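You operate a simulated robot arm through the tools that you are given. There is no shell and no other tool.

Carry out the task below with a simulated robot arm. There is one attempt and no reset: what you move stays moved.

Task
Put the cream felt board on the grey panel. Open the tool cart drawer, take the grey sandbag from the inside of the tool cart drawer and leave it on the top of the side bench and shut the drawer again. Open the middle bench drawer, take the grey wheel and put it in the inside of the middle bench drawer, then shut the drawer. Put one of the grey weights from the keybed of the grand piano in the inside of the parts tray. Put the dust sheet from the keybed of the grand piano on the top of the grey mat. Take the blue sandbag and leave it on the top board of the side shelf. Take the beige pad and put it on the bench top beside the cradle. Put the white brush on the low shelf of the window bench. Close the sliding case lid. Put one of the wood pieces from the top of the low shelf on the purple panel. Lift the paper bin lid open. Any order will do. Set down upright: dust sheet.

The check looks at the end state, three seconds after you hand in, the way a careful person would. Anything else that was tipped, shoved, dropped, spilled or broken makes it a failure. Lids that push on must go on centred and level and be pressed home; caps that screw on are set level and turned clockwise until they are tight. Flat cloth is picked up by pressing the open fingertips on it (5 to 10 N) and closing them slowly along it; thin cloth reads only 2 to 8 mm in the jaws.

Robot
A 7-joint arm with a two-finger parallel gripper on a trunk, on a base that drives. Base frame: it is fixed to the floor where the robot stands at the start and does not move with it; the origin is under the middle of the robot, x ahead of it, y to its left, z up. Readings come in m, rad, newtons and seconds.
With the tool pointing down near the work surface it reaches from about 0.1 to 0.64 m from the robot's upright axis, wherever it stands. Its first joint turns from -2.496 to 2.496 rad. Places, roughly: beige pad (6x6x4 cm) [2.1, -0.6, 0.7]; bench top beside the cradle (24x12 cm) [5.04, -0.82, 0.8]; blue sandbag (12x7x5 cm) [1.6, 0, 0.9]; cream felt board (8x5x3 cm) [2.4, 1.6, 0.2]; dust sheet (17x6x11 cm) [1.9, 0.1, 0.8]; grey panel (15x10x1 cm) [1.8, -2.8, 0.9]; grey sandbag (12x7x5 cm) [2.6, 1.6, 0.5]; grey weight [2, 0, 0.75]; grey wheel (6x6x3 cm) [2.3, 1.7, 0.6]; inside of the middle bench drawer [-2.4, 0.7, 0.6]; inside of the parts tray (67x14 cm) [5.14, -1.26, 0.8]; low shelf of the window bench [-2.2, 0, 0.2]; middle bench drawer [-2.4, 0.7, 0.6]; paper bin lid [-1.3, -3, 0.4]; purple panel (15x10x1 cm) [1.7, -2.8, 0.9]; sliding case lid [1.3, -2.7, 0.9]; tool cart drawer [2.5, 1.6, 0.5]; top board of the side shelf [-3, 2.1, 1.2]; top of the grey mat [-1.6, -1.5, 0.8]; top of the side bench (22x22 cm) [4.04, 3.12, 0.76]; white brush (5x3x12 cm) [2.1, -0.7, 0.7]; wood piece (4x4x5 cm) [0.3, -3.6, 0.4]; wood piece (5x5x4 cm) [0.3, -3.4, 0.4]; wood piece (5x6x4 cm) [0.3, -3.5, 0.4]. Payload 3 kg.
Tool frame: the origin (TCP) lies between the finger pads and is the grasp point; the fingertips stand 0.03 m ahead of it; z points along the fingers, y is the line along which they close. The gripper opens to 0.11 m. The fingers are 0.02 m wide and 0.01 m thick; the gripper's body (0.048 by 0.112 m) begins 0.055 m behind the TCP.
Orientation is told as [roll, pitch, yaw] about the base's x, y, z axes, in that order, counted from this pose: with the fingers straight down and closing along the base's y, the tool's x points along the base's -x, its y along +y and its z along -z.

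Tools
- The arm moves only by the tool apply_moves. Its argument "steps" is a list of rows, each a list of 7 numbers: the shift along the tool's x, y, z in units of 20 mm (1.0 is 20 mm), then the turn, a rotation vector about the tool's x, y, z in units of 6 degrees (1.0 is 6 degrees), then the opening, from 0 (shut) to 1 (fully open). In form: [[dx, dy, dz, rx, ry, rz, grip], ...]. A call has 1 to 20 rows; each row shifts and turns the commanded pose from where the row before left it, along the tool's axes as they then stand. A call with a number of a shift or a turn outside -1 to 1 is refused whole. A row lasts 0.2 s, in which the tool goes at most 0.05 m and 0.15 rad; a call with a longer step from one row to the next is refused whole, and so is a gripper value outside its range. A pose out of reach is approached as far as the arm can. The call stops where the force on the tool passes 40 N (or 10 N more than at its start, if that is more) or the arm is blocked; 0.2 s more then pass. The fingers move at their own pace (about 0.108 m/s each) and stop on an object; they squeeze with about 39 N. The grip force told is the motor's: it shows also when the fingers shut on nothing. Time passes only in rows, and 0.2 s behind the last, so rows that do not move let the fingers close. The reply holds the time, the measured pose of the TCP, the force on the tool along the base axes, the opening and the grip force, in the units named above and with some noise, with the torque about the TCP (base axes, N m) and any sound that the robot's microphone picked up.
- Cameras (640 x 400 px; columns grow to the right, rows downward): "scene" is now at [0.1623, -0.0055, 1.2081]; the picture's right is [-0.08, -1.00, -0.00], its down [-0.69, 0.06, -0.72] and it looks along [0.72, -0.06, -0.70] (base axes); focal length 253 px, centre (320, 200). "wrist" rides on the gripper at [0.072, 0.017, -0.103] in the tool frame; the picture's right is [-0.23, 0.97, 0.00], its down [-0.76, -0.18, -0.62] and it looks along [-0.61, -0.14, 0.78] (tool axes); focal length 222 px, centre (320, 200). There is no depth. A picture from a camera that has moved, and an enlarged one, comes with that camera's place and axes in the base frame and with its lens.
- get_image(camera): a new picture of that camera. The clock stands still meanwhile.
- lift_body(by): slides the trunk up (or, below 0, down) by that many m; the arm and the scene camera ride with it, the base frame stays. It gives what a move gives, with no picture.
- drive_base(legs): drives the robot by 1 to 6 legs, each [ahead, left, turn to the left] in m, m and rad, along the robot's own axes; the way and the turn of a leg run together, so that a leg with both is an arc; at most 1.5 m and 3.142 rad a leg. The arm and the cameras ride along, it lands a little off, and it stops where it bumps. It gives what a move gives.
- head_to(pan, tilt): turns the head with the scene camera to pan (to the left, within 1.501 rad either way) and tilt (down, from -0.506 to 1.204), counted from straight ahead of the robot. It gives what a move gives.
- inspect(camera, box): a new picture of the part [left, top, right, bottom] of that camera's present view, enlarged. The clock stands still meanwhile.
- job_done(): hands the job in; it is judged then, once.

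Places have to be worked out from the pictures, the camera data and where the tool is seen. Open the gripper and draw the arm clear of the work before you hand the job in, unless the task says otherwise.

The tools are called after "Request:" by a JSON object that holds its "method" and its "body". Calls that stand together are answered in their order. apply_moves: Moves the arm, as the interface text tells. Its arguments: {"type":"object","properties":{"steps":{"type":"array","items":{"type":"array","items":{"type":"number"}}}},"required":["steps"]} The other tools are called the same way: lift_body (by) slides the trunk up or down; drive_base (legs) drives the base; head_to (pan, tilt) turns the head that bears the scene camera; get_image (camera) takes a picture; inspect (camera, box) takes an enlarged picture of a part of a camera's view; job_done () hands the job in.

At the start:

```text
time: 0.0
eef_pos: [0.5386, -0.1087, 0.3928]
orientation: [-0.001, 0.0, 0.001]
ft_force: [-0.5, -0.7, -0.2]
wrist_torque: [-0.02, 0.0, 0.0]
gripper_width: 0.11
grip_force: 0.2
trunk travel left (down, up): [-0.325, 0.565]
robot x, y, heading: [0.0017, -0.0033, 0.005]
head pan, tilt: [-0.082, 0.77]
```

scene: 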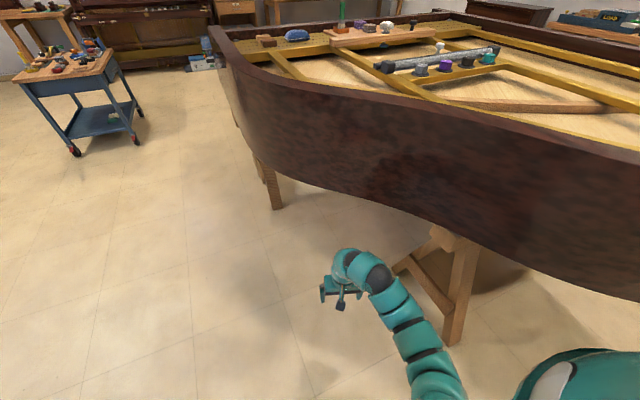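
wrist: 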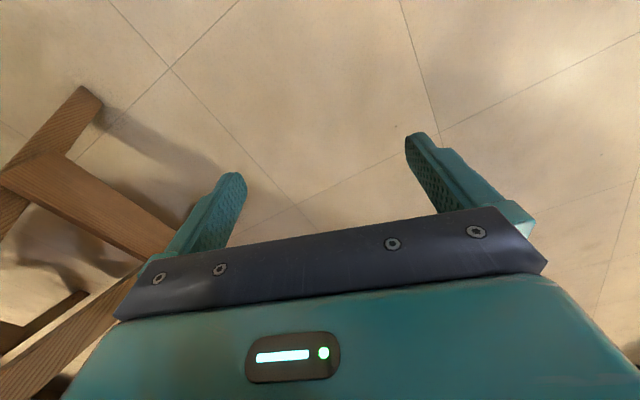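

I'll begin by surveying the room with the head camera, starting with the level view ahead.

Request:
{"method": "head_to", "body": {"pan": 0.0, "tilt": 0.3}}

Request:
{"method": "get_image", "body": {"camera": "scene"}}

Request:
{"method": "head_to", "body": {"pan": 1.4, "tilt": 0.3}}

Request:
{"method": "get_image", "body": {"camera": "scene"}}

Request:
{"method": "head_to", "body": {"pan": -1.4, "tilt": 0.3}}

Request:
{"method": "get_image", "body": {"camera": "scene"}}

```text
time: 0.9
eef_pos: [0.5379, -0.1078, 0.393]
orientation: [0.001, -0.001, 0.0]
ft_force: [-0.3, 0.1, -0.9]
wrist_torque: [0.01, 0.01, 0.0]
gripper_width: 0.11
grip_force: 0.0
trunk travel left (down, up): [-0.325, 0.565]
robot x, y, heading: [0.0007, -0.0031, 0.001]
head pan, tilt: [0.0, 0.3]
```

```text
taken
camera scene: at [0.174, 0.0012, 1.2499], right [0.0, -1.0, 0.0], down [-0.3, 0.0, -0.95], along [0.95, 0.0, -0.3], focal length 253 px, centre (320, 200)
```

scene: 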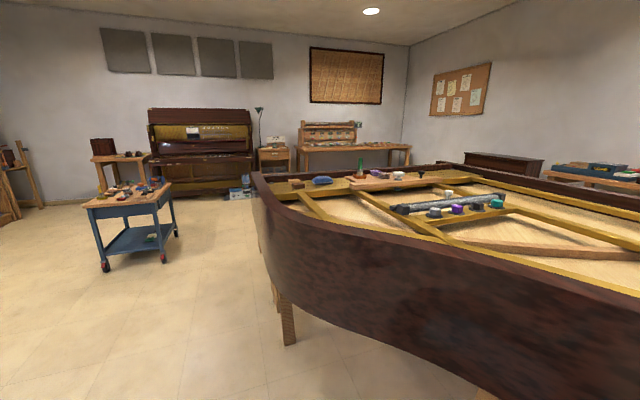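

```text
time: 2.4
eef_pos: [0.5378, -0.1084, 0.3931]
orientation: [-0.001, 0.0, 0.0]
ft_force: [0.1, -0.3, 0.4]
wrist_torque: [-0.01, -0.02, -0.05]
gripper_width: 0.1101
grip_force: 0.0
trunk travel left (down, up): [-0.325, 0.565]
robot x, y, heading: [0.0041, 0.0041, -0.004]
head pan, tilt: [1.4, 0.3]
```

```text
taken
camera scene: at [0.0966, 0.0932, 1.25], right [0.99, -0.17, 0.0], down [-0.05, -0.29, -0.96], along [0.16, 0.94, -0.3], focal length 253 px, centre (320, 200)
```

scene: 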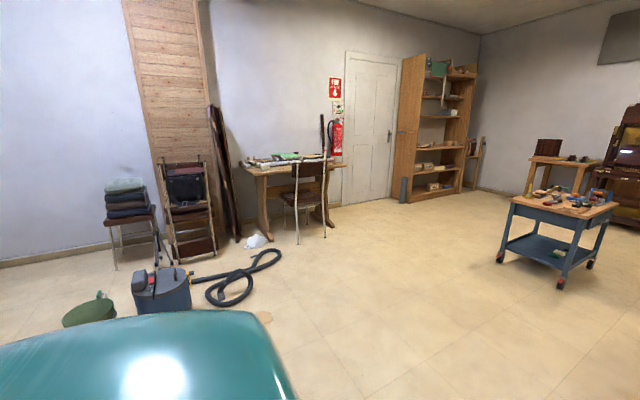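

```text
time: 4.9
eef_pos: [0.5382, -0.1067, 0.3922]
orientation: [-0.001, 0.001, 0.0]
ft_force: [0.8, 0.0, -0.1]
wrist_torque: [0.01, 0.0, 0.01]
gripper_width: 0.11
grip_force: 0.1
trunk travel left (down, up): [-0.325, 0.565]
robot x, y, heading: [-0.0014, 0.0003, -0.002]
head pan, tilt: [-1.4, 0.3]
```

```text
taken
camera scene: at [0.0965, -0.0908, 1.25], right [-0.99, -0.17, 0.0], down [-0.05, 0.29, -0.96], along [0.16, -0.94, -0.3], focal length 253 px, centre (320, 200)
```

scene: 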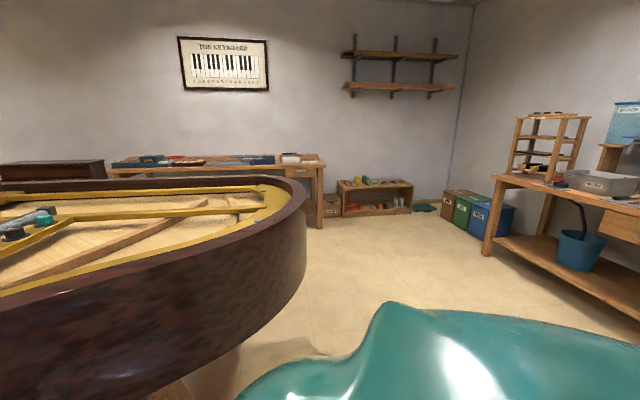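

The room is large, and I haven't seen the area behind me yet. I'll turn left in place, which is clear of the piano, and look at the back half.

Request:
{"method": "drive_base", "body": {"legs": [[0, 0, 3.1]]}}

Request:
{"method": "head_to", "body": {"pan": 0.0, "tilt": 0.3}}

Request:
{"method": "get_image", "body": {"camera": "scene"}}

Request:
{"method": "head_to", "body": {"pan": 1.2, "tilt": 0.3}}

Request:
{"method": "get_image", "body": {"camera": "scene"}}

Request:
{"method": "head_to", "body": {"pan": -1.2, "tilt": 0.3}}

Request:
{"method": "get_image", "body": {"camera": "scene"}}

```text
time: 12.6
eef_pos: [-0.5362, 0.122, 0.3923]
orientation: [0.001, 0.0, 3.114]
ft_force: [-0.4, 0.4, -0.9]
wrist_torque: [0.02, -0.01, 0.01]
gripper_width: 0.1102
grip_force: 0.1
trunk travel left (down, up): [-0.325, 0.565]
robot x, y, heading: [0.0028, 0.0016, 3.117]
head pan, tilt: [-1.4, 0.3]
```

```text
time: 14.1
eef_pos: [-0.5352, 0.1226, 0.3931]
orientation: [0.0, 0.0, 3.115]
ft_force: [-0.1, -0.2, -0.4]
wrist_torque: [0.0, 0.01, -0.02]
gripper_width: 0.11
grip_force: 0.0
trunk travel left (down, up): [-0.325, 0.565]
robot x, y, heading: [0.0014, -0.0009, 3.117]
head pan, tilt: [0.0, 0.3]
```

```text
taken
camera scene: at [-0.1729, 0.006, 1.25], right [0.03, 1.0, 0.0], down [0.3, -0.01, -0.96], along [-0.95, 0.03, -0.3], focal length 253 px, centre (320, 200)
```

scene: 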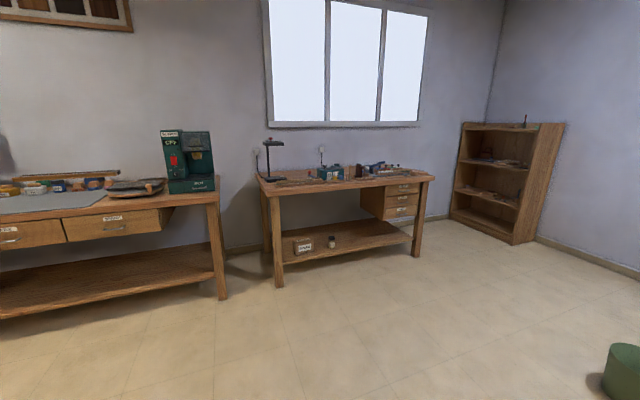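

```text
time: 15.5
eef_pos: [-0.535, 0.1222, 0.3941]
orientation: [0.0, -0.001, 3.115]
ft_force: [0.7, 0.5, -0.9]
wrist_torque: [-0.02, 0.0, -0.02]
gripper_width: 0.1102
grip_force: 0.1
trunk travel left (down, up): [-0.325, 0.565]
robot x, y, heading: [-0.0016, -0.0002, 3.114]
head pan, tilt: [1.201, 0.3]
```

```text
taken
camera scene: at [-0.1157, -0.0826, 1.25], right [-0.92, 0.39, 0.0], down [0.11, 0.27, -0.96], along [-0.37, -0.88, -0.3], focal length 253 px, centre (320, 200)
```

scene: 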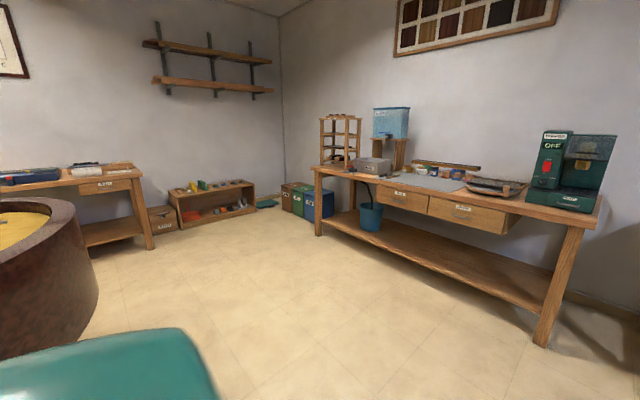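

```text
time: 17.7
eef_pos: [-0.5351, 0.122, 0.3918]
orientation: [0.001, 0.001, 3.116]
ft_force: [-0.1, 0.1, 0.0]
wrist_torque: [-0.03, 0.04, -0.06]
gripper_width: 0.1099
grip_force: 0.0
trunk travel left (down, up): [-0.325, 0.565]
robot x, y, heading: [-0.0031, -0.0014, 3.114]
head pan, tilt: [-1.201, 0.3]
```

```text
taken
camera scene: at [-0.1111, 0.0914, 1.25], right [0.94, 0.34, 0.0], down [0.1, -0.28, -0.96], along [-0.32, 0.9, -0.3], focal length 253 px, centre (320, 200)
```

scene: 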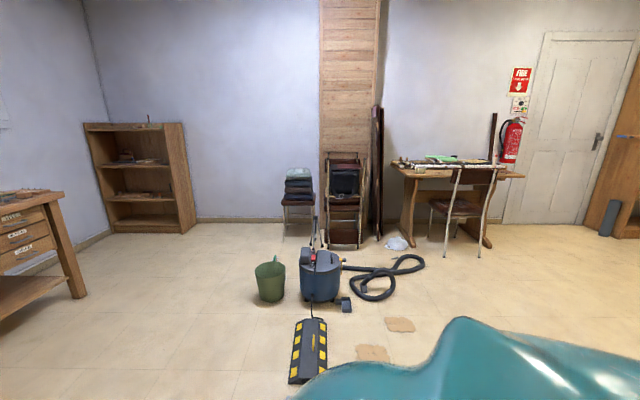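

I've mapped the room: window bench with drawers and side shelf behind, long bench with mat and bins to the back right, and cart and piano ahead. I'll turn back to face +x, tuck the tool in, and look closely at the cart and the piano.

Request:
{"method": "drive_base", "body": {"legs": [[0, 0, -3.1], [0.6, 0.9, 0.3]]}}

Request:
{"method": "head_to", "body": {"pan": 0.0, "tilt": 0.5}}

Request:
{"method": "get_image", "body": {"camera": "scene"}}

Request:
{"method": "head_to", "body": {"pan": -0.9, "tilt": 0.5}}

Request:
{"method": "get_image", "body": {"camera": "scene"}}

```text
time: 30.6
eef_pos: [1.0313, 0.9931, 0.3927]
orientation: [0.001, 0.001, 0.27]
ft_force: [-0.2, -0.2, 0.1]
wrist_torque: [0.01, -0.02, 0.0]
gripper_width: 0.1101
grip_force: 0.1
trunk travel left (down, up): [-0.325, 0.565]
robot x, y, heading: [0.4855, 0.9522, 0.269]
head pan, tilt: [-1.201, 0.3]
```

```text
time: 32.0
eef_pos: [1.0313, 0.993, 0.3926]
orientation: [0.0, 0.0, 0.269]
ft_force: [0.0, 0.1, 0.9]
wrist_torque: [0.0, 0.02, 0.01]
gripper_width: 0.1099
grip_force: 0.0
trunk travel left (down, up): [-0.325, 0.565]
robot x, y, heading: [0.4832, 0.9526, 0.268]
head pan, tilt: [0.0, 0.499]
```

```text
taken
camera scene: at [0.6486, 1.0004, 1.2316], right [0.27, -0.96, 0.0], down [-0.46, -0.13, -0.88], along [0.85, 0.23, -0.48], focal length 253 px, centre (320, 200)
```

scene: 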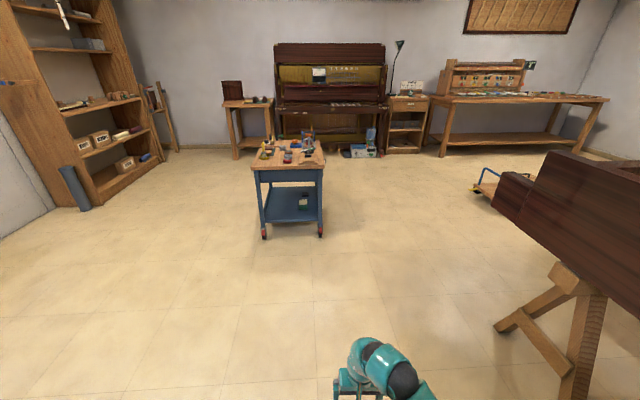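

```text
time: 33.2
eef_pos: [1.0308, 0.9929, 0.3925]
orientation: [-0.001, 0.002, 0.268]
ft_force: [0.4, 0.9, 0.3]
wrist_torque: [-0.02, 0.0, -0.03]
gripper_width: 0.1102
grip_force: 0.1
trunk travel left (down, up): [-0.325, 0.565]
robot x, y, heading: [0.4833, 0.9537, 0.268]
head pan, tilt: [-0.901, 0.499]
```

```text
taken
camera scene: at [0.6343, 0.9226, 1.2316], right [-0.59, -0.81, 0.0], down [-0.39, 0.28, -0.88], along [0.71, -0.52, -0.48], focal length 253 px, centre (320, 200)
```

scene: 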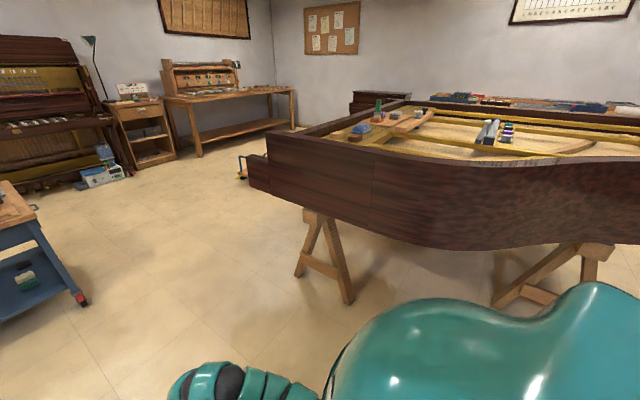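

The cart is about 2 m ahead. I'll zoom in on it to see which face carries the drawer.

Request:
{"method": "head_to", "body": {"pan": 0.0, "tilt": 0.4}}

Request:
{"method": "inspect", "body": {"camera": "scene", "box": [220, 110, 370, 240]}}

Request:
{"method": "inspect", "body": {"camera": "scene", "box": [380, 70, 640, 250]}}

```text
time: 34.4
eef_pos: [1.031, 0.9935, 0.393]
orientation: [0.001, 0.001, 0.268]
ft_force: [0.1, -0.1, 0.0]
wrist_torque: [0.0, 0.0, -0.01]
gripper_width: 0.1101
grip_force: 0.1
trunk travel left (down, up): [-0.325, 0.565]
robot x, y, heading: [0.4855, 0.9543, 0.27]
head pan, tilt: [0.0, 0.4]
```

```text
3.08 times, centred on (295, 175) of scene
camera zoom: at [0.6502, 1.0008, 1.2408], right [0.27, -0.96, 0.0], down [-0.38, -0.1, -0.92], along [0.89, 0.24, -0.39], focal length 778 px, centre (397, 277)
```

zoom: 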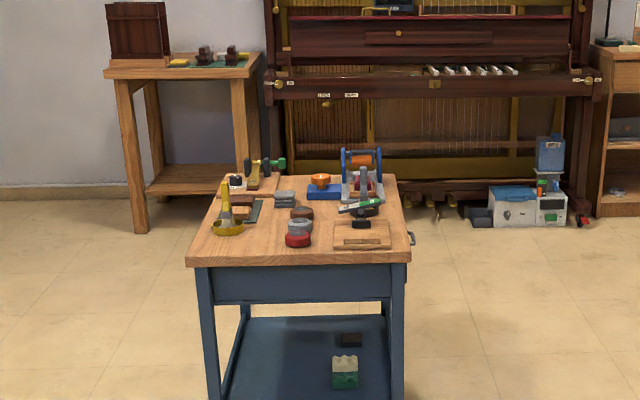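

```text
2.22 times, centred on (510, 160) of scene
camera zoom: at [0.6502, 1.0008, 1.2408], right [0.27, -0.96, 0.0], down [-0.38, -0.1, -0.92], along [0.89, 0.24, -0.39], focal length 562 px, centre (-102, 289)
```

zoom: 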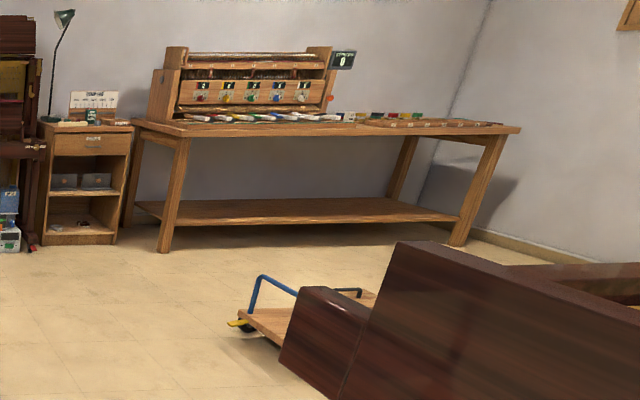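

The cart's drawer handle appears on its right face (toward the piano), with the cart rotated about 0.3 rad. I'll drive along the gap between cart and piano and look again.

Request:
{"method": "drive_base", "body": {"legs": [[0, 0, -0.269], [1.3, -0.05, 0]]}}

Request:
{"method": "head_to", "body": {"pan": 0.6, "tilt": 0.6}}

Request:
{"method": "get_image", "body": {"camera": "scene"}}

Request:
{"method": "head_to", "body": {"pan": -0.9, "tilt": 0.5}}

Request:
{"method": "get_image", "body": {"camera": "scene"}}

```text
time: 41.9
eef_pos: [2.3225, 0.8019, 0.3941]
orientation: [0.0, -0.001, 0.007]
ft_force: [-0.6, 0.4, 0.0]
wrist_torque: [0.0, -0.02, 0.0]
gripper_width: 0.11
grip_force: 0.1
trunk travel left (down, up): [-0.325, 0.565]
robot x, y, heading: [1.7835, 0.9034, 0.005]
head pan, tilt: [0.0, 0.4]
```

```text
time: 42.9
eef_pos: [2.3223, 0.8018, 0.3939]
orientation: [0.002, 0.001, 0.007]
ft_force: [-0.2, -0.7, 1.0]
wrist_torque: [0.0, 0.01, 0.02]
gripper_width: 0.11
grip_force: 0.0
trunk travel left (down, up): [-0.325, 0.565]
robot x, y, heading: [1.7809, 0.9076, 0.005]
head pan, tilt: [0.6, 0.6]
```

```text
taken
camera scene: at [1.9361, 0.9576, 1.2226], right [0.57, -0.82, 0.0], down [-0.46, -0.32, -0.83], along [0.68, 0.47, -0.56], focal length 253 px, centre (320, 200)
```

scene: 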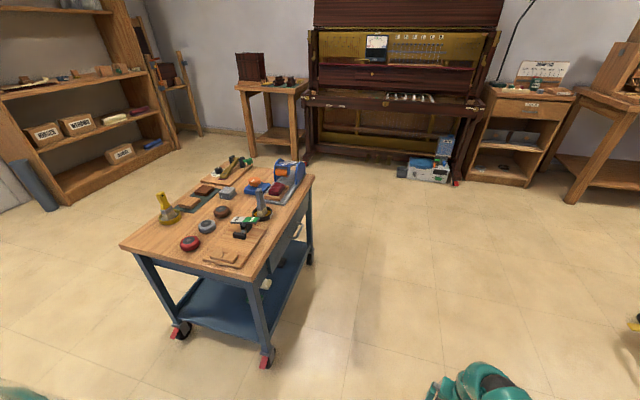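

```text
time: 44.5
eef_pos: [2.3224, 0.8022, 0.3934]
orientation: [0.0, 0.001, 0.009]
ft_force: [0.6, -0.4, 0.2]
wrist_torque: [0.01, 0.0, 0.0]
gripper_width: 0.1097
grip_force: 0.0
trunk travel left (down, up): [-0.325, 0.565]
robot x, y, heading: [1.7821, 0.9074, 0.008]
head pan, tilt: [-0.901, 0.499]
```

```text
taken
camera scene: at [1.9206, 0.8363, 1.2316], right [-0.78, -0.63, 0.0], down [-0.3, 0.37, -0.88], along [0.55, -0.68, -0.48], focal length 253 px, centre (320, 200)
```

scene: 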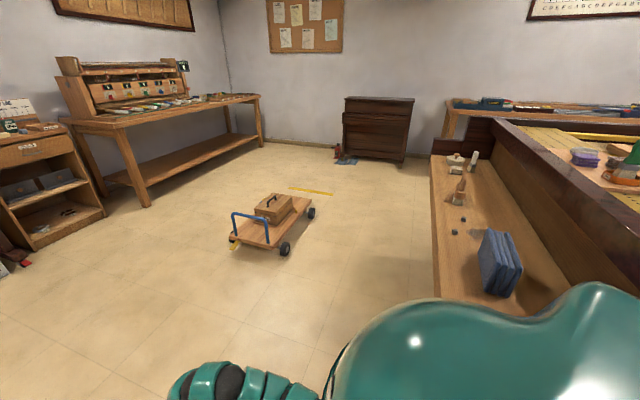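

The cart's right face centre is about (2.54, 1.52) with the handle on it, and the keybed items are visible too. I'll tuck the arm in and up, then drive to face the drawer.

Request:
{"method": "apply_moves", "body": {"steps": [[1, -0.5, -1, 0, 0, 0, 1], [1, -0.5, -1, 0, 0, 0, 1], [1, -0.5, -1, 0, 0, 0, 1], [1, -0.5, -1, 0, 0, 0, 1], [1, -0.5, -1, 0, 0, 0, 1], [1, -0.5, -1, 0, 0, 0, 1], [1, -0.5, -1, 0, 0, 0, 1], [1, -0.5, -1, 0, 0, 0, 1], [0, 0, -1, 0, 0, 0, 1], [0, 0, -1, 0, 0, 0, 1], [0, 0, -1, 0, 0, 0, 1], [0, 0, -1, 0, 0, 0, 1], [0, 0, -1, 0, 0, 0, 1], [0, 0, -1, 0, 0, 0, 1]]}}

Request:
{"method": "drive_base", "body": {"legs": [[0.92, -0.05, 0], [0.0, 0.0, 1.9]]}}

Request:
{"method": "head_to", "body": {"pan": 0.0, "tilt": 0.9}}

Request:
{"method": "get_image", "body": {"camera": "scene"}}

```text
time: 47.5
eef_pos: [2.2334, 0.7456, 0.5481]
orientation: [0.01, -0.004, 0.0]
ft_force: [0.1, 0.5, -0.1]
wrist_torque: [-0.01, -0.01, 0.0]
gripper_width: 0.1102
grip_force: 0.0
out of reach, approached as far as the arm can: row 6, 7, 8, 9, 10, 11, 12, 13, 14
trunk travel left (down, up): [-0.325, 0.565]
robot x, y, heading: [1.7819, 0.9035, 0.009]
head pan, tilt: [-0.901, 0.499]
```

```text
time: 56.8
eef_pos: [2.6881, 1.3455, 0.5481]
orientation: [0.009, -0.004, 1.907]
ft_force: [-0.7, 1.1, 0.0]
wrist_torque: [0.01, 0.03, -0.01]
gripper_width: 0.1099
grip_force: 0.0
trunk travel left (down, up): [-0.325, 0.565]
robot x, y, heading: [2.6844, 0.8655, 1.915]
head pan, tilt: [-0.901, 0.499]
```

```text
time: 58.0
eef_pos: [2.69, 1.3449, 0.5475]
orientation: [0.011, -0.004, 1.905]
ft_force: [0.0, -0.5, 0.0]
wrist_torque: [0.0, 0.01, -0.04]
gripper_width: 0.1099
grip_force: 0.1
trunk travel left (down, up): [-0.325, 0.565]
robot x, y, heading: [2.6861, 0.8627, 1.917]
head pan, tilt: [0.0, 0.901]
```

```text
taken
camera scene: at [2.6349, 1.015, 1.1978], right [0.94, 0.34, 0.0], down [0.26, -0.74, -0.62], along [-0.21, 0.59, -0.78], focal length 253 px, centre (320, 200)
```

scene: 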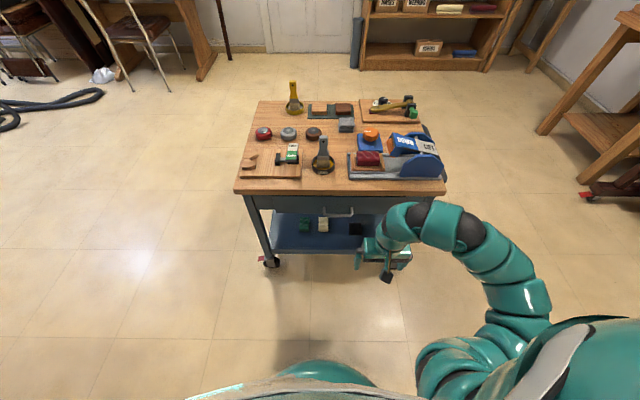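

I'm squarely in front of the drawer. I'll zoom in on the handle and the cart top.

Request:
{"method": "inspect", "body": {"camera": "scene", "box": [230, 180, 450, 280]}}

Request:
{"method": "inspect", "body": {"camera": "scene", "box": [230, 70, 450, 200]}}

Request:
{"method": "get_image", "body": {"camera": "wrist"}}

```text
2.91 times, centred on (340, 230) of scene
camera zoom: at [2.6349, 1.015, 1.1978], right [0.94, 0.34, 0.0], down [0.26, -0.74, -0.62], along [-0.21, 0.59, -0.78], focal length 736 px, centre (262, 113)
```

zoom: 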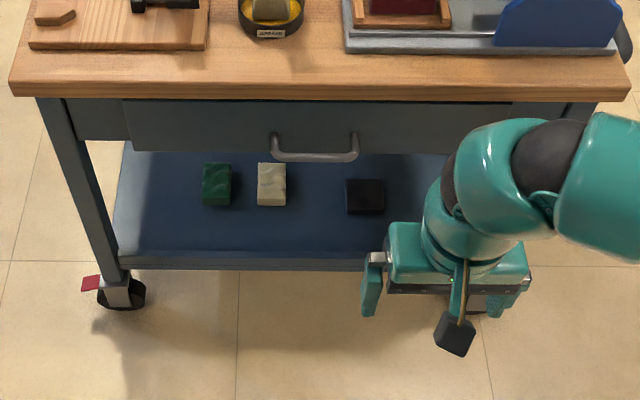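

```text
2.91 times, centred on (340, 135) of scene
camera zoom: at [2.6349, 1.015, 1.1978], right [0.94, 0.34, 0.0], down [0.26, -0.74, -0.62], along [-0.21, 0.59, -0.78], focal length 736 px, centre (262, 389)
```

zoom: 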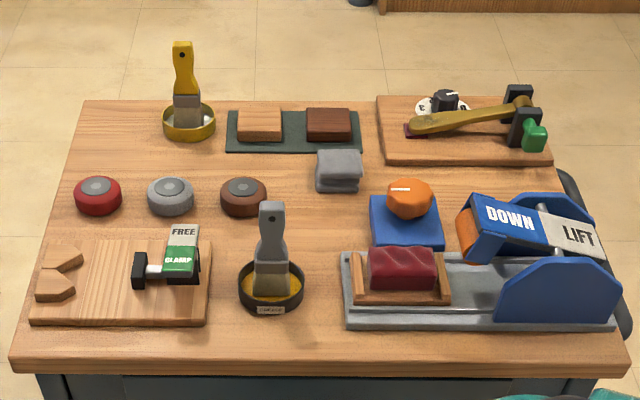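

```text
taken
camera wrist: at [2.6981, 1.2717, 0.6505], right [-0.99, -0.11, 0.01], down [-0.08, 0.78, 0.62], along [-0.07, 0.62, -0.78], focal length 222 px, centre (320, 200)
```

wrist: 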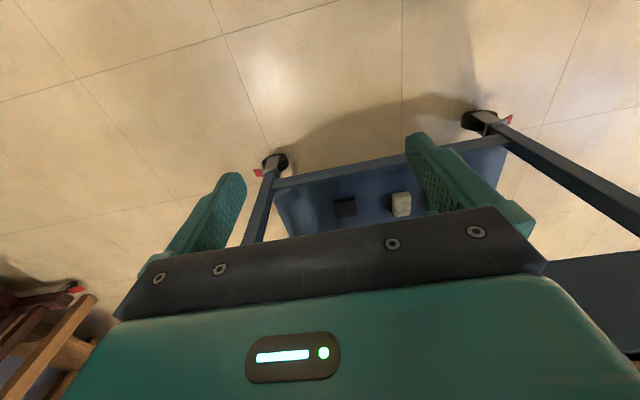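

The drawer handle is a horizontal bow near (2.53, 1.49, 0.52). I'll bring the tool in front of it, pitch it to point forward, and roll it so the fingers close vertically over the bar.

Request:
{"method": "apply_moves", "body": {"steps": [[-1, 1, 0, 0, 0, 0, 1], [-1, 1, 0, 0, 0, 0, 1], [-1, 1, 0, 0, 0, 0, 1], [-1, 1, 0, 0, 0, 0, 1], [0, 1, 0, 0, 0, 0, 1], [0, 0, 0, 0, -1, 0, 1], [0, 0, 0, 0, -1, 0, 1], [0, 0, 0, 0, -1, 0, 1], [0, 0, 0, 0, -1, 0, 1], [0, 0, 0, 0, -1, 0, 1], [0, 0, 0, 0, -1, 0, 1], [0, 0, 0, 0, -1, 0, 1], [0, 0, 0, 0, -1, 0, 1], [0, 0, 0, 0, -1, 0, 1], [0, 0, 0, 0, -1, 0, 1], [0, 0, 0, 0, -1, 0, 1], [0, 0, 0, 0, -1, 0, 1], [0, 0, 0, 0, -1, 0, 1], [0, 0, 0, 0, -1, 0, 1], [0, 0, 0, 0, -1, 0, 1]]}}

Request:
{"method": "get_image", "body": {"camera": "scene"}}

Request:
{"method": "get_image", "body": {"camera": "wrist"}}

```text
time: 62.2
eef_pos: [2.6384, 1.3553, 0.5607]
orientation: [0.01, -0.103, 1.907]
ft_force: [0.2, 0.5, -0.7]
wrist_torque: [0.02, 0.01, -0.02]
gripper_width: 0.1102
grip_force: 0.1
out of reach, approached as far as the arm can: row 1, 2, 3, 4, 6, 7, 8, 9, 10, 11, 12, 13, 14, 15, 16, 17, 18, 19, 20
trunk travel left (down, up): [-0.325, 0.565]
robot x, y, heading: [2.6863, 0.8689, 1.908]
head pan, tilt: [0.0, 0.901]
```

```text
taken
camera scene: at [2.6348, 1.015, 1.1978], right [0.94, 0.34, 0.0], down [0.26, -0.74, -0.62], along [-0.21, 0.58, -0.78], focal length 253 px, centre (320, 200)
```

scene: 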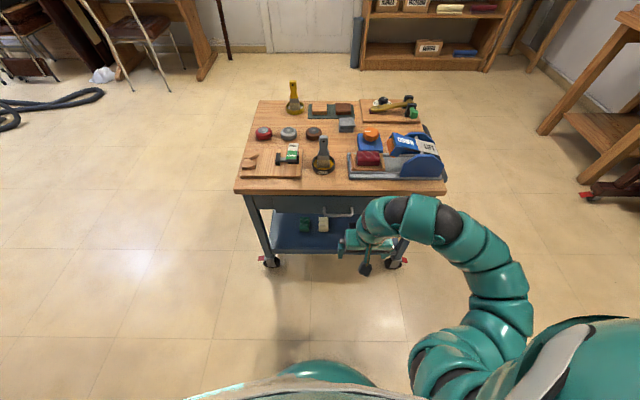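

```text
taken
camera wrist: at [2.6505, 1.2711, 0.656], right [-0.99, -0.11, 0.03], down [-0.05, 0.72, 0.7], along [-0.1, 0.69, -0.72], focal length 222 px, centre (320, 200)
```

wrist: 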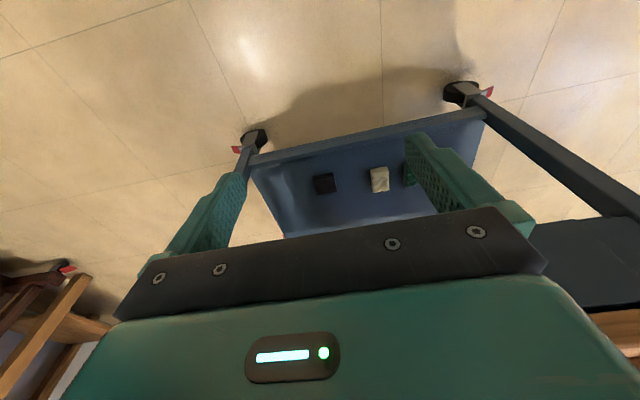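

The arm ran out of reach because it works best around 0.4 m at this trunk height. I'll raise the trunk and redo the pitch in smaller pieces.

Request:
{"method": "lift_body", "body": {"by": 0.2}}

Request:
{"method": "apply_moves", "body": {"steps": [[0, 0, 0, 0, -1, 0, 1], [0, 0, 0, 0, -1, 0, 1], [0, 0, 0, 0, -1, 0, 1], [0, 0, 0, 0, -1, 0, 1], [0, 0, 0, 0, -1, 0, 1], [0, 0, 0, 0, -1, 0, 1]]}}

```text
time: 64.3
eef_pos: [2.6389, 1.3549, 0.7605]
orientation: [0.009, -0.104, 1.907]
ft_force: [0.1, 1.1, -0.2]
wrist_torque: [-0.01, -0.02, 0.0]
gripper_width: 0.11
grip_force: 0.1
trunk travel left (down, up): [-0.525, 0.365]
robot x, y, heading: [2.6848, 0.8705, 1.909]
head pan, tilt: [0.0, 0.901]
```

```text
time: 65.7
eef_pos: [2.6383, 1.3538, 0.7604]
orientation: [0.007, -0.101, 1.906]
ft_force: [0.0, -0.1, 0.7]
wrist_torque: [-0.02, 0.01, 0.01]
gripper_width: 0.1099
grip_force: 0.1
out of reach, approached as far as the arm can: row 1, 2, 3, 4, 5, 6
trunk travel left (down, up): [-0.525, 0.365]
robot x, y, heading: [2.6886, 0.8663, 1.917]
head pan, tilt: [0.0, 0.901]
```

The arm rose with the trunk, so I'll lower the tool into its workspace and then try the pitch again.

Request:
{"method": "apply_moves", "body": {"steps": [[0, 0, 1, 0, 0, 0, 1], [0, 0, 1, 0, 0, 0, 1], [0, 0, 1, 0, 0, 0, 1], [0, 0, 1, 0, 0, 0, 1], [0, 0, 1, 0, 0, 0, 1], [0, 0, 1, 0, 0, 0, 1], [0, 0, 1, 0, 0, 0, 1], [0, 0, 1, 0, 0, 0, 1], [0, 0, 1, 0, 0, 0, 1], [0, 0, 1, 0, 0, 0, 1], [0, 0, 0, 0, -1, 0, 1], [0, 0, 0, 0, -1, 0, 1], [0, 0, 0, 0, -1, 0, 1], [0, 0, 0, 0, -1, 0, 1], [0, 0, 0, 0, -1, 0, 1], [0, 0, 0, 0, -1, 0, 1]]}}

Request:
{"method": "get_image", "body": {"camera": "scene"}}

```text
time: 69.1
eef_pos: [2.6306, 1.3717, 0.5612]
orientation: [0.01, -0.733, 1.897]
ft_force: [0.1, 0.8, -0.8]
wrist_torque: [0.01, 0.01, 0.03]
gripper_width: 0.1096
grip_force: 0.0
trunk travel left (down, up): [-0.525, 0.365]
robot x, y, heading: [2.6882, 0.8673, 1.915]
head pan, tilt: [0.0, 0.901]
```

```text
taken
camera scene: at [2.6349, 1.0148, 1.3978], right [0.94, 0.34, 0.0], down [0.26, -0.74, -0.62], along [-0.21, 0.59, -0.78], focal length 253 px, centre (320, 200)
```

scene: 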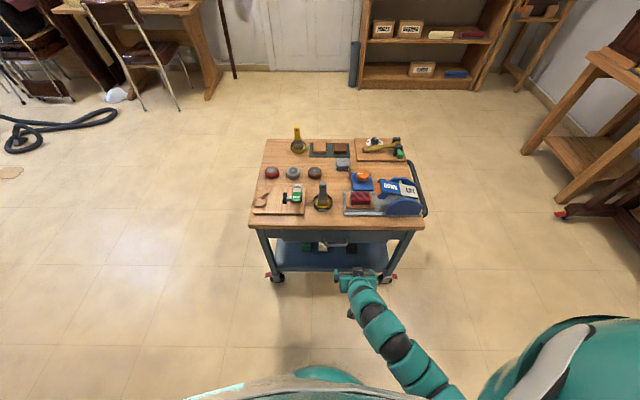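

Pitch now works. I'll finish pitching to horizontal and roll 90° so the fingers close vertically.

Request:
{"method": "apply_moves", "body": {"steps": [[0, 0, 0, 0, -1, 0, 1], [0, 0, 0, 0, -1, 0, 1], [0, 0, 0, 0, -1, 0, 1], [0, 0, 0, 0, -1, 0, 1], [0, 0, 0, 0, -1, 0, 1], [0, 0, 0, 0, -1, 0, 1], [0, 0, 0, 0, -1, 0, 1], [0, 0, 0, 0, -1, 0, 1]]}}

Request:
{"method": "apply_moves", "body": {"steps": [[0, 0, 0, 0, 0, 1, 1], [0, 0, 0, 0, 0, 1, 1], [0, 0, 0, 0, 0, 1, 1], [0, 0, 0, 0, 0, 1, 1], [0, 0, 0, 0, 0, 1, 1], [0, 0, 0, 0, 0, 1, 1], [0, 0, 0, 0, 0, 1, 1], [0, 0, 0, 0, 0, 1, 1], [0, 0, 0, 0, 0, 1, 1], [0, 0, 0, 0, 0, 1, 1], [0, 0, 0, 0, 0, 1, 1], [0, 0, 0, 0, 0, 1, 1], [0, 0, 0, 0, 0, 1, 1], [0, 0, 0, 0, 0, 1, 1], [0, 0, 0, 0, 0, 1, 1]]}}

Request:
{"method": "get_image", "body": {"camera": "wrist"}}

Request:
{"method": "inspect", "body": {"camera": "scene", "box": [240, 200, 450, 330]}}

```text
time: 70.9
eef_pos: [2.6301, 1.3723, 0.5627]
orientation: [1.686, -1.561, 0.22]
ft_force: [-0.5, 0.3, -0.6]
wrist_torque: [-0.01, 0.01, -0.01]
gripper_width: 0.1101
grip_force: 0.1
trunk travel left (down, up): [-0.525, 0.365]
robot x, y, heading: [2.6863, 0.8707, 1.917]
head pan, tilt: [0.0, 0.901]
```

```text
time: 74.1
eef_pos: [2.6306, 1.3726, 0.5624]
orientation: [1.569, 0.01, 0.336]
ft_force: [0.0, -0.4, -0.2]
wrist_torque: [0.02, 0.01, -0.01]
gripper_width: 0.1102
grip_force: 0.1
trunk travel left (down, up): [-0.525, 0.365]
robot x, y, heading: [2.6906, 0.8657, 1.913]
head pan, tilt: [0.0, 0.901]
```

```text
taken
camera wrist: at [2.596, 1.2522, 0.5791], right [0.22, 0.08, 0.97], down [0.92, -0.34, -0.18], along [0.31, 0.94, -0.15], focal length 222 px, centre (320, 200)
```

wrist: 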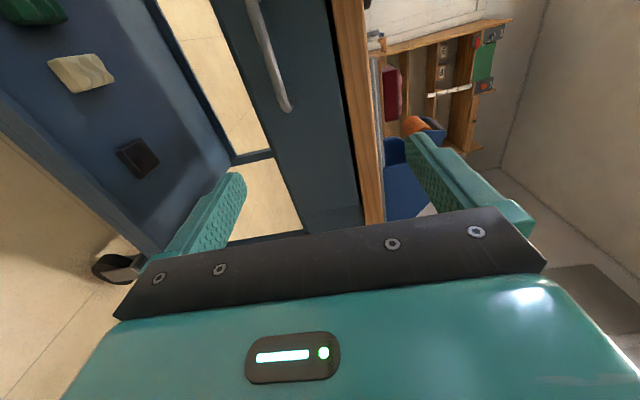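

```text
3.05 times, centred on (345, 265) of scene
camera zoom: at [2.6348, 1.0149, 1.3978], right [0.94, 0.34, 0.0], down [0.26, -0.74, -0.62], along [-0.21, 0.58, -0.78], focal length 771 px, centre (244, 2)
```

zoom: 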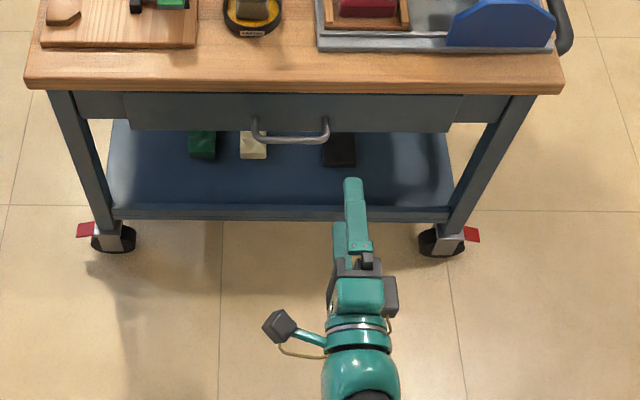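

Triangulating from both cameras puts the bar centre at about (2.531, 1.476, 0.531). I'll align sideways and in height, narrow the fingers, then move forward onto the bar.

Request:
{"method": "apply_moves", "body": {"steps": [[1, -0.5, 0, 0, 0, 0, 0.4], [1, -0.5, 0, 0, 0, 0, 0.4], [1, -0.55, 0, 0, 0, 0, 0.4], [0, 0, 1, 0, 0, 0, 0.4], [0, 0, 1, 0, 0, 0, 0.4], [0, 0, 1, 0, 0, 0, 0.4], [0, 0, 1, 0, 0, 0, 0.4]]}}

Request:
{"method": "get_image", "body": {"camera": "wrist"}}

Request:
{"method": "inspect", "body": {"camera": "scene", "box": [270, 200, 400, 300]}}

```text
time: 75.7
eef_pos: [2.5471, 1.4278, 0.5285]
orientation: [1.567, 0.009, 0.336]
ft_force: [0.1, 0.4, 1.1]
wrist_torque: [-0.03, -0.02, -0.02]
gripper_width: 0.0442
grip_force: 0.0
trunk travel left (down, up): [-0.525, 0.365]
robot x, y, heading: [2.685, 0.8672, 1.913]
head pan, tilt: [0.0, 0.901]
```

```text
taken
camera wrist: at [2.5123, 1.3066, 0.5468], right [0.22, 0.08, 0.97], down [0.92, -0.34, -0.18], along [0.31, 0.94, -0.15], focal length 222 px, centre (320, 200)
```

wrist: 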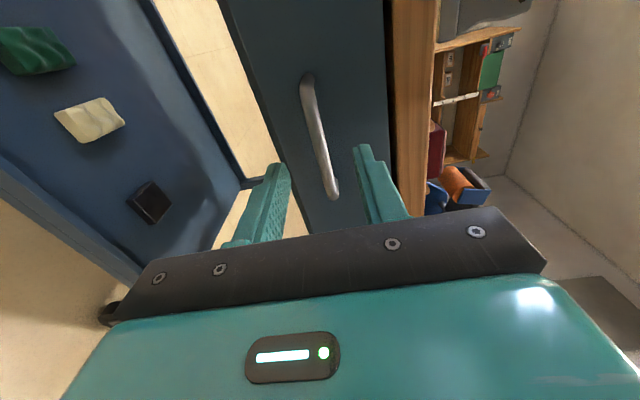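

```text
4.00 times, centred on (335, 250) of scene
camera zoom: at [2.6348, 1.015, 1.3978], right [0.94, 0.34, 0.0], down [0.26, -0.74, -0.62], along [-0.21, 0.58, -0.78], focal length 1012 px, centre (260, 0)
```

zoom: 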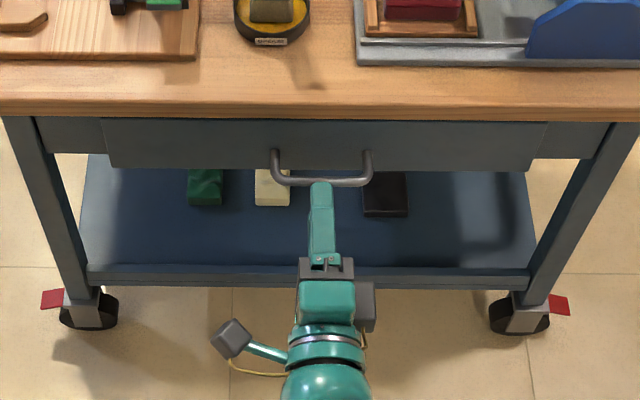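

The fingers straddle the bar in height, and the bar is about 5 cm ahead of the TCP. I'll advance about 4.4 cm and close.

Request:
{"method": "apply_moves", "body": {"steps": [[0, 0, 1, 0, 0, 0, 0.4], [0, 0, 0.6, 0, 0, 0, 0.4], [0, 0, 0.5, 0, 0, 0, 0.4], [0, 0, 0, 0, 0, 0, 0], [0, 0, 0, 0, 0, 0, 0], [0, 0, 0, 0, 0, 0, 0]]}}

Request:
{"method": "get_image", "body": {"camera": "wrist"}}

```text
time: 77.1
eef_pos: [2.534, 1.4689, 0.5299]
orientation: [1.57, 0.009, 0.335]
ft_force: [0.1, 1.5, 4.0]
wrist_torque: [0.24, -0.77, 0.2]
gripper_width: 0.0099
grip_force: 44.6
trunk travel left (down, up): [-0.525, 0.365]
robot x, y, heading: [2.6855, 0.8691, 1.913]
head pan, tilt: [0.0, 0.901]
```

```text
taken
camera wrist: at [2.4996, 1.3472, 0.5475], right [0.22, 0.08, 0.97], down [0.92, -0.34, -0.18], along [0.31, 0.94, -0.15], focal length 222 px, centre (320, 200)
```

wrist: 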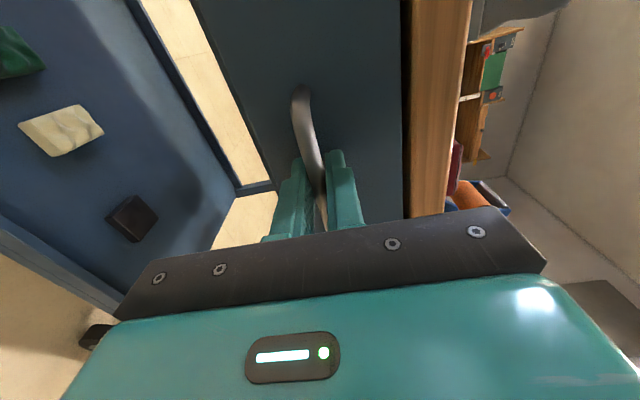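

The bar is gripped (10 mm). I'll pull straight back.

Request:
{"method": "apply_moves", "body": {"steps": [[0, 0, -0.5, 0, 0, 0, 0], [0, 0, -0.5, 0, 0, 0, 0], [0, 0, -0.7, 0, 0, 0, 0], [0, 0, -0.7, 0, 0, 0, 0], [0, 0, -0.7, 0, 0, 0, 0], [0, 0, -0.7, 0, 0, 0, 0], [0, 0, -0.7, 0, 0, 0, 0], [0, 0, -0.7, 0, 0, 0, 0]]}}

Request:
{"method": "get_image", "body": {"camera": "scene"}}

```text
time: 78.9
eef_pos: [2.5676, 1.3682, 0.5298]
orientation: [1.565, 0.01, 0.336]
ft_force: [9.5, 1.8, -17.1]
wrist_torque: [0.14, -0.76, -0.29]
gripper_width: 0.0097
grip_force: 45.0
trunk travel left (down, up): [-0.525, 0.365]
robot x, y, heading: [2.6883, 0.8666, 1.912]
head pan, tilt: [0.0, 0.901]
```

```text
taken
camera scene: at [2.635, 1.0161, 1.3976], right [0.94, 0.34, 0.0], down [0.26, -0.74, -0.62], along [-0.21, 0.58, -0.78], focal length 253 px, centre (320, 200)
```

scene: 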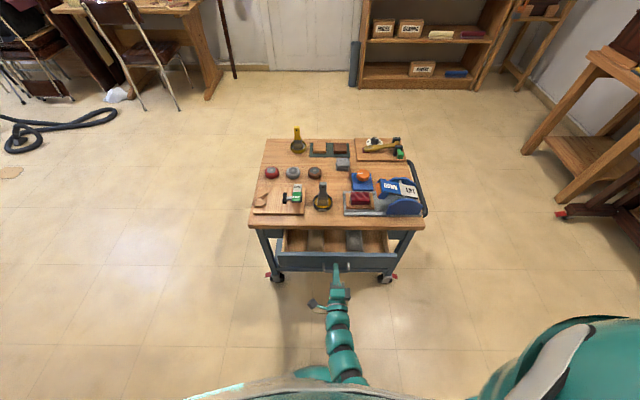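

The drawer has opened about 10 cm and I can see two greyish items inside. I'll keep pulling.

Request:
{"method": "apply_moves", "body": {"steps": [[0, 0, -0.7, 0, 0, 0, 0], [0, 0, -0.7, 0, 0, 0, 0], [0, 0, -0.7, 0, 0, 0, 0], [0, 0, -0.7, 0, 0, 0, 0], [0, 0, -0.7, 0, 0, 0, 0], [0, 0, -0.7, 0, 0, 0, 0], [0, 0, -0.7, 0, 0, 0, 0], [0, 0, -0.7, 0, 0, 0, 0]]}}

Request:
{"method": "inspect", "body": {"camera": "scene", "box": [230, 200, 450, 330]}}

```text
time: 80.7
eef_pos: [2.5976, 1.2794, 0.5308]
orientation: [1.574, 0.013, 0.328]
ft_force: [28.7, 10.1, 9.5]
wrist_torque: [0.42, -0.76, -1.25]
gripper_width: 0.0101
grip_force: 45.1
trunk travel left (down, up): [-0.525, 0.365]
robot x, y, heading: [2.6874, 0.8653, 1.912]
head pan, tilt: [0.0, 0.901]
```

```text
2.91 times, centred on (340, 265) of scene
camera zoom: at [2.6264, 1.0379, 1.3925], right [0.94, 0.34, 0.0], down [0.27, -0.75, -0.61], along [-0.2, 0.57, -0.8], focal length 736 px, centre (262, 11)
```

zoom: 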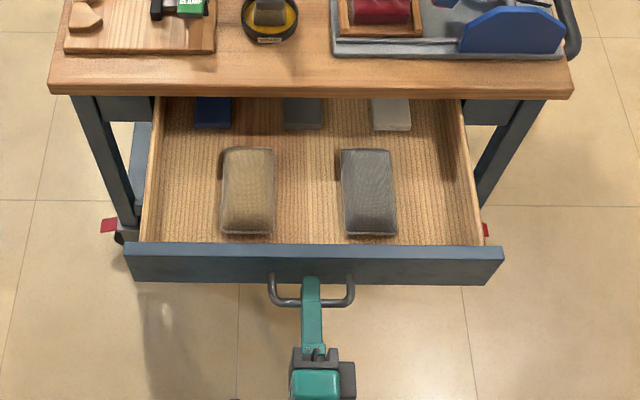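

The drawer is out about 20 cm, with the grey sandbag front right. I'll release the handle, back off, and roll back.

Request:
{"method": "apply_moves", "body": {"steps": [[0, 0, 0, 0, 0, 0, 0.4], [0, 0, 0, 0, 0, 0, 0.4], [0, 0, -1, 0, 0, 0, 0.4], [0, 0, -1, 0, 0, 0, 0.4], [0, 0, -1, 0, 0, 0, 0.4], [0, 1, 0, 0, 0, 0, 0.4]]}}

Request:
{"method": "get_image", "body": {"camera": "scene"}}

```text
time: 81.9
eef_pos: [2.5779, 1.2684, 0.5575]
orientation: [1.65, 0.053, 0.34]
ft_force: [3.8, 2.1, -48.3]
wrist_torque: [-0.2, -0.79, -0.76]
gripper_width: 0.0678
grip_force: 24.0
trunk travel left (down, up): [-0.525, 0.365]
robot x, y, heading: [2.686, 0.8691, 1.907]
head pan, tilt: [0.0, 0.901]
stopped in row 5: the force on the tool passed its limit at 48 N (the readings are from after the stop); the commanded pose is now the measured one
```

```text
taken
camera scene: at [2.629, 1.0358, 1.3953], right [0.94, 0.33, 0.0], down [0.27, -0.75, -0.61], along [-0.2, 0.57, -0.79], focal length 253 px, centre (320, 200)
```

scene: 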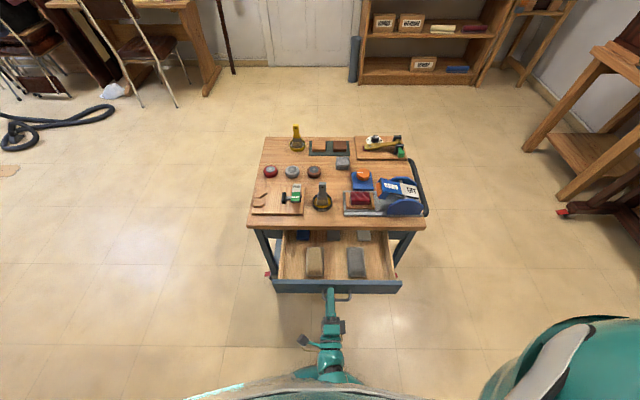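

The arm has reached its inner limit and lifted the lower finger against the bar. I'll lower the tool slightly to relieve that, then back the base away.

Request:
{"method": "apply_moves", "body": {"steps": [[0, -0.6, 0, 0, 0, 0, 0.7], [0, -0.6, 0, 0, 0, 0, 0.7]]}}

Request:
{"method": "get_image", "body": {"camera": "wrist"}}

```text
time: 82.5
eef_pos: [2.5809, 1.2556, 0.5405]
orientation: [1.668, 0.049, 0.341]
ft_force: [0.1, 0.3, -1.0]
wrist_torque: [0.03, 0.03, -0.03]
gripper_width: 0.0774
grip_force: 0.0
trunk travel left (down, up): [-0.525, 0.365]
robot x, y, heading: [2.6871, 0.8666, 1.913]
head pan, tilt: [0.0, 0.901]
```

```text
taken
camera wrist: at [2.5483, 1.1338, 0.5511], right [0.29, 0.0, 0.96], down [0.91, -0.32, -0.27], along [0.3, 0.95, -0.09], focal length 222 px, centre (320, 200)
```

wrist: 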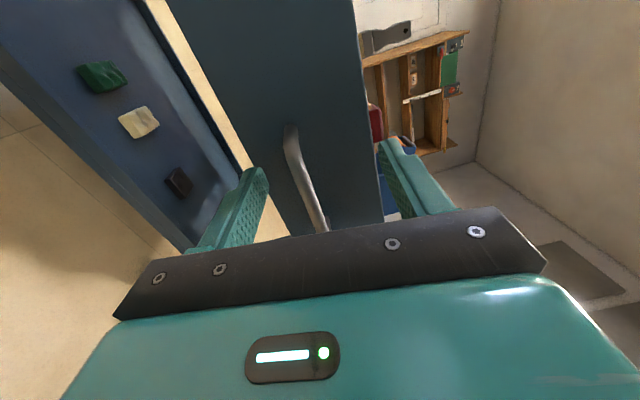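

Force is clear. I'll back the base 12 cm to slide off the handle.

Request:
{"method": "drive_base", "body": {"legs": [[-0.12, 0, 0]]}}

Request:
{"method": "apply_moves", "body": {"steps": [[0, 1, 0, 0, 0, -1, 1], [0, 1, 0, 0, 0, -1, 1], [0, 0, 0, 0, 0, -1, 1], [0, 0, 0, 0, 0, -1, 1], [0, 0, 0, 0, 0, -1, 1], [0, 0, 0, 0, 0, -1, 1], [0, 0, 0, 0, 0, -1, 1], [0, 0, 0, 0, 0, -1, 1], [0, 0, 0, 0, 0, -1, 1], [0, 0, 0, 0, 0, -1, 1], [0, 0, 0, 0, 0, -1, 1], [0, 0, 0, 0, 0, -1, 1], [0, 0, 0, 0, 0, -1, 1], [0, 0, 0, 0, 0, -1, 1], [0, 0, 0, 0, 0, -1, 1]]}}

Request:
{"method": "get_image", "body": {"camera": "scene"}}

```text
time: 83.8
eef_pos: [2.6199, 1.1437, 0.5427]
orientation: [1.671, 0.05, 0.344]
ft_force: [-0.3, 0.2, 0.6]
wrist_torque: [0.0, -0.01, 0.03]
gripper_width: 0.0768
grip_force: 0.0
trunk travel left (down, up): [-0.525, 0.365]
robot x, y, heading: [2.7278, 0.7525, 1.916]
head pan, tilt: [0.0, 0.901]
```

```text
time: 87.2
eef_pos: [2.6197, 1.1852, 0.5923]
orientation: [-2.637, -1.345, -1.606]
ft_force: [0.6, 0.1, 0.0]
wrist_torque: [-0.01, 0.01, 0.0]
gripper_width: 0.1099
grip_force: 0.1
trunk travel left (down, up): [-0.525, 0.365]
robot x, y, heading: [2.7257, 0.7553, 1.915]
head pan, tilt: [0.0, 0.901]
stopped in row 15: the arm was blocked; the commanded pose is now the measured one
```

```text
taken
camera scene: at [2.6849, 0.9233, 1.3953], right [0.94, 0.34, -0.01], down [0.26, -0.75, -0.61], along [-0.21, 0.57, -0.79], focal length 253 px, centre (320, 200)
```

scene: 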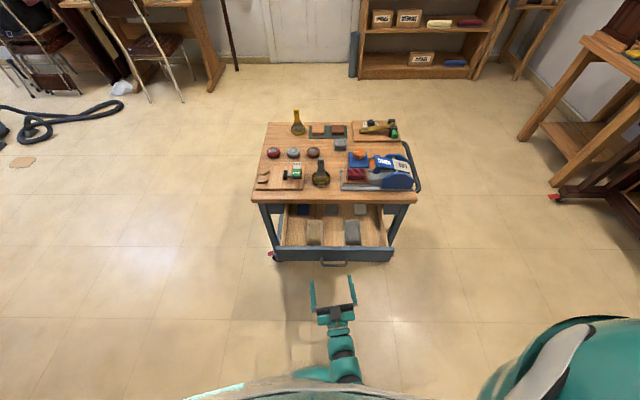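

The drawer stays open and the tool is free. Now I'll pitch the tool back down while moving it a little forward and up.

Request:
{"method": "apply_moves", "body": {"steps": [[0, 0, 0.5, 0, 1, 0, 1], [0, 0, 0.5, 0, 1, 0, 1], [0, 0, 0.5, 0, 1, 0, 1], [-0.5, 0, 0.5, 0, 1, 0, 1], [-0.5, 0, 0, 0, 1, 0, 1], [-0.5, 0, 0, 0, 1, 0, 1], [-0.5, 0, 0, 0, 1, 0, 1], [-0.5, 0, 0, 0, 1, 0, 1], [-0.5, 0, 0, 0, 1, 0, 1], [-0.5, 0, 0, 0, 1, 0, 1], [-0.5, 0, 0, 0, 1, 0, 1], [-0.5, 0, 0, 0, 1, 0, 1], [-0.5, 0, 0, 0, 1, 0, 1], [-0.5, 0, 0, 0, 1, 0, 1], [-0.5, 0, 0, 0, 1, 0, 1]]}}

Request:
{"method": "get_image", "body": {"camera": "scene"}}

```text
time: 88.5
eef_pos: [2.5883, 1.2481, 0.6461]
orientation: [-1.009, -1.11, 3.11]
ft_force: [-0.1, -0.6, 0.1]
wrist_torque: [0.02, 0.05, 0.03]
gripper_width: 0.1099
grip_force: 0.0
trunk travel left (down, up): [-0.525, 0.365]
robot x, y, heading: [2.7294, 0.7539, 1.912]
head pan, tilt: [0.0, 0.901]
stopped in row 6: the arm was blocked; the commanded pose is now the measured one
```

```text
taken
camera scene: at [2.6833, 0.9207, 1.3952], right [0.94, 0.34, -0.01], down [0.26, -0.75, -0.61], along [-0.21, 0.57, -0.79], focal length 253 px, centre (320, 200)
```

scene: 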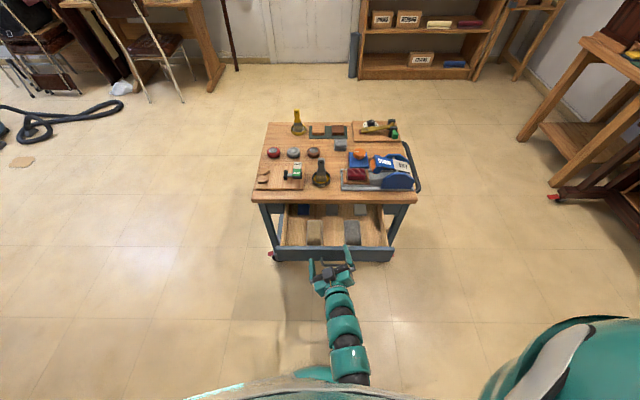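

The arm blocked with a leftover roll of about 22°. I'll raise the tool to free the elbow while removing that roll, then continue pitching down.

Request:
{"method": "apply_moves", "body": {"steps": [[-0.9, -0.38, -0.24, 0, 0, 0, 1], [-0.9, -0.38, -0.24, 0, 0, 0, 1], [-0.9, -0.38, -0.24, 0, 0, 0, 1], [0, 0, 0, 0, 0, 0.95, 1], [0, 0, 0, 0, 0, 0.95, 1], [0, 0, 0, 0, 0, 0.95, 1], [0, 0, 0, 0, 0, 0.95, 1], [0, 0, 0, 0, 1, 0, 1], [0, 0, 0, 0, 1, 0, 1], [0, 0, 0, 0, 1, 0, 1], [0, 0, 0, 0, 1, 0, 1], [0, 0, 0, 0, 1, 0, 1], [0, 0, 0, 0, 1, 0, 1], [0, 0, 0, 0, 1, 0, 1], [0, 0, 0, 0, 1, 0, 1]]}}

Request:
{"method": "get_image", "body": {"camera": "scene"}}

```text
time: 91.7
eef_pos: [2.6156, 1.2394, 0.6422]
orientation: [-0.009, -0.597, 2.052]
ft_force: [-0.4, -0.6, -0.2]
wrist_torque: [0.03, -0.01, -0.03]
gripper_width: 0.1102
grip_force: 0.0
out of reach, approached as far as the arm can: row 9, 10, 11, 12, 13, 14
trunk travel left (down, up): [-0.525, 0.365]
robot x, y, heading: [2.7276, 0.7543, 1.914]
head pan, tilt: [0.0, 0.901]
```

```text
taken
camera scene: at [2.6757, 0.902, 1.3978], right [0.94, 0.34, 0.0], down [0.26, -0.74, -0.62], along [-0.21, 0.58, -0.78], focal length 253 px, centre (320, 200)
```

scene: 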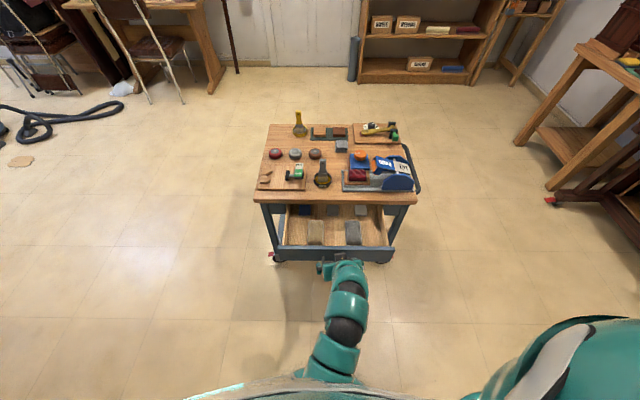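

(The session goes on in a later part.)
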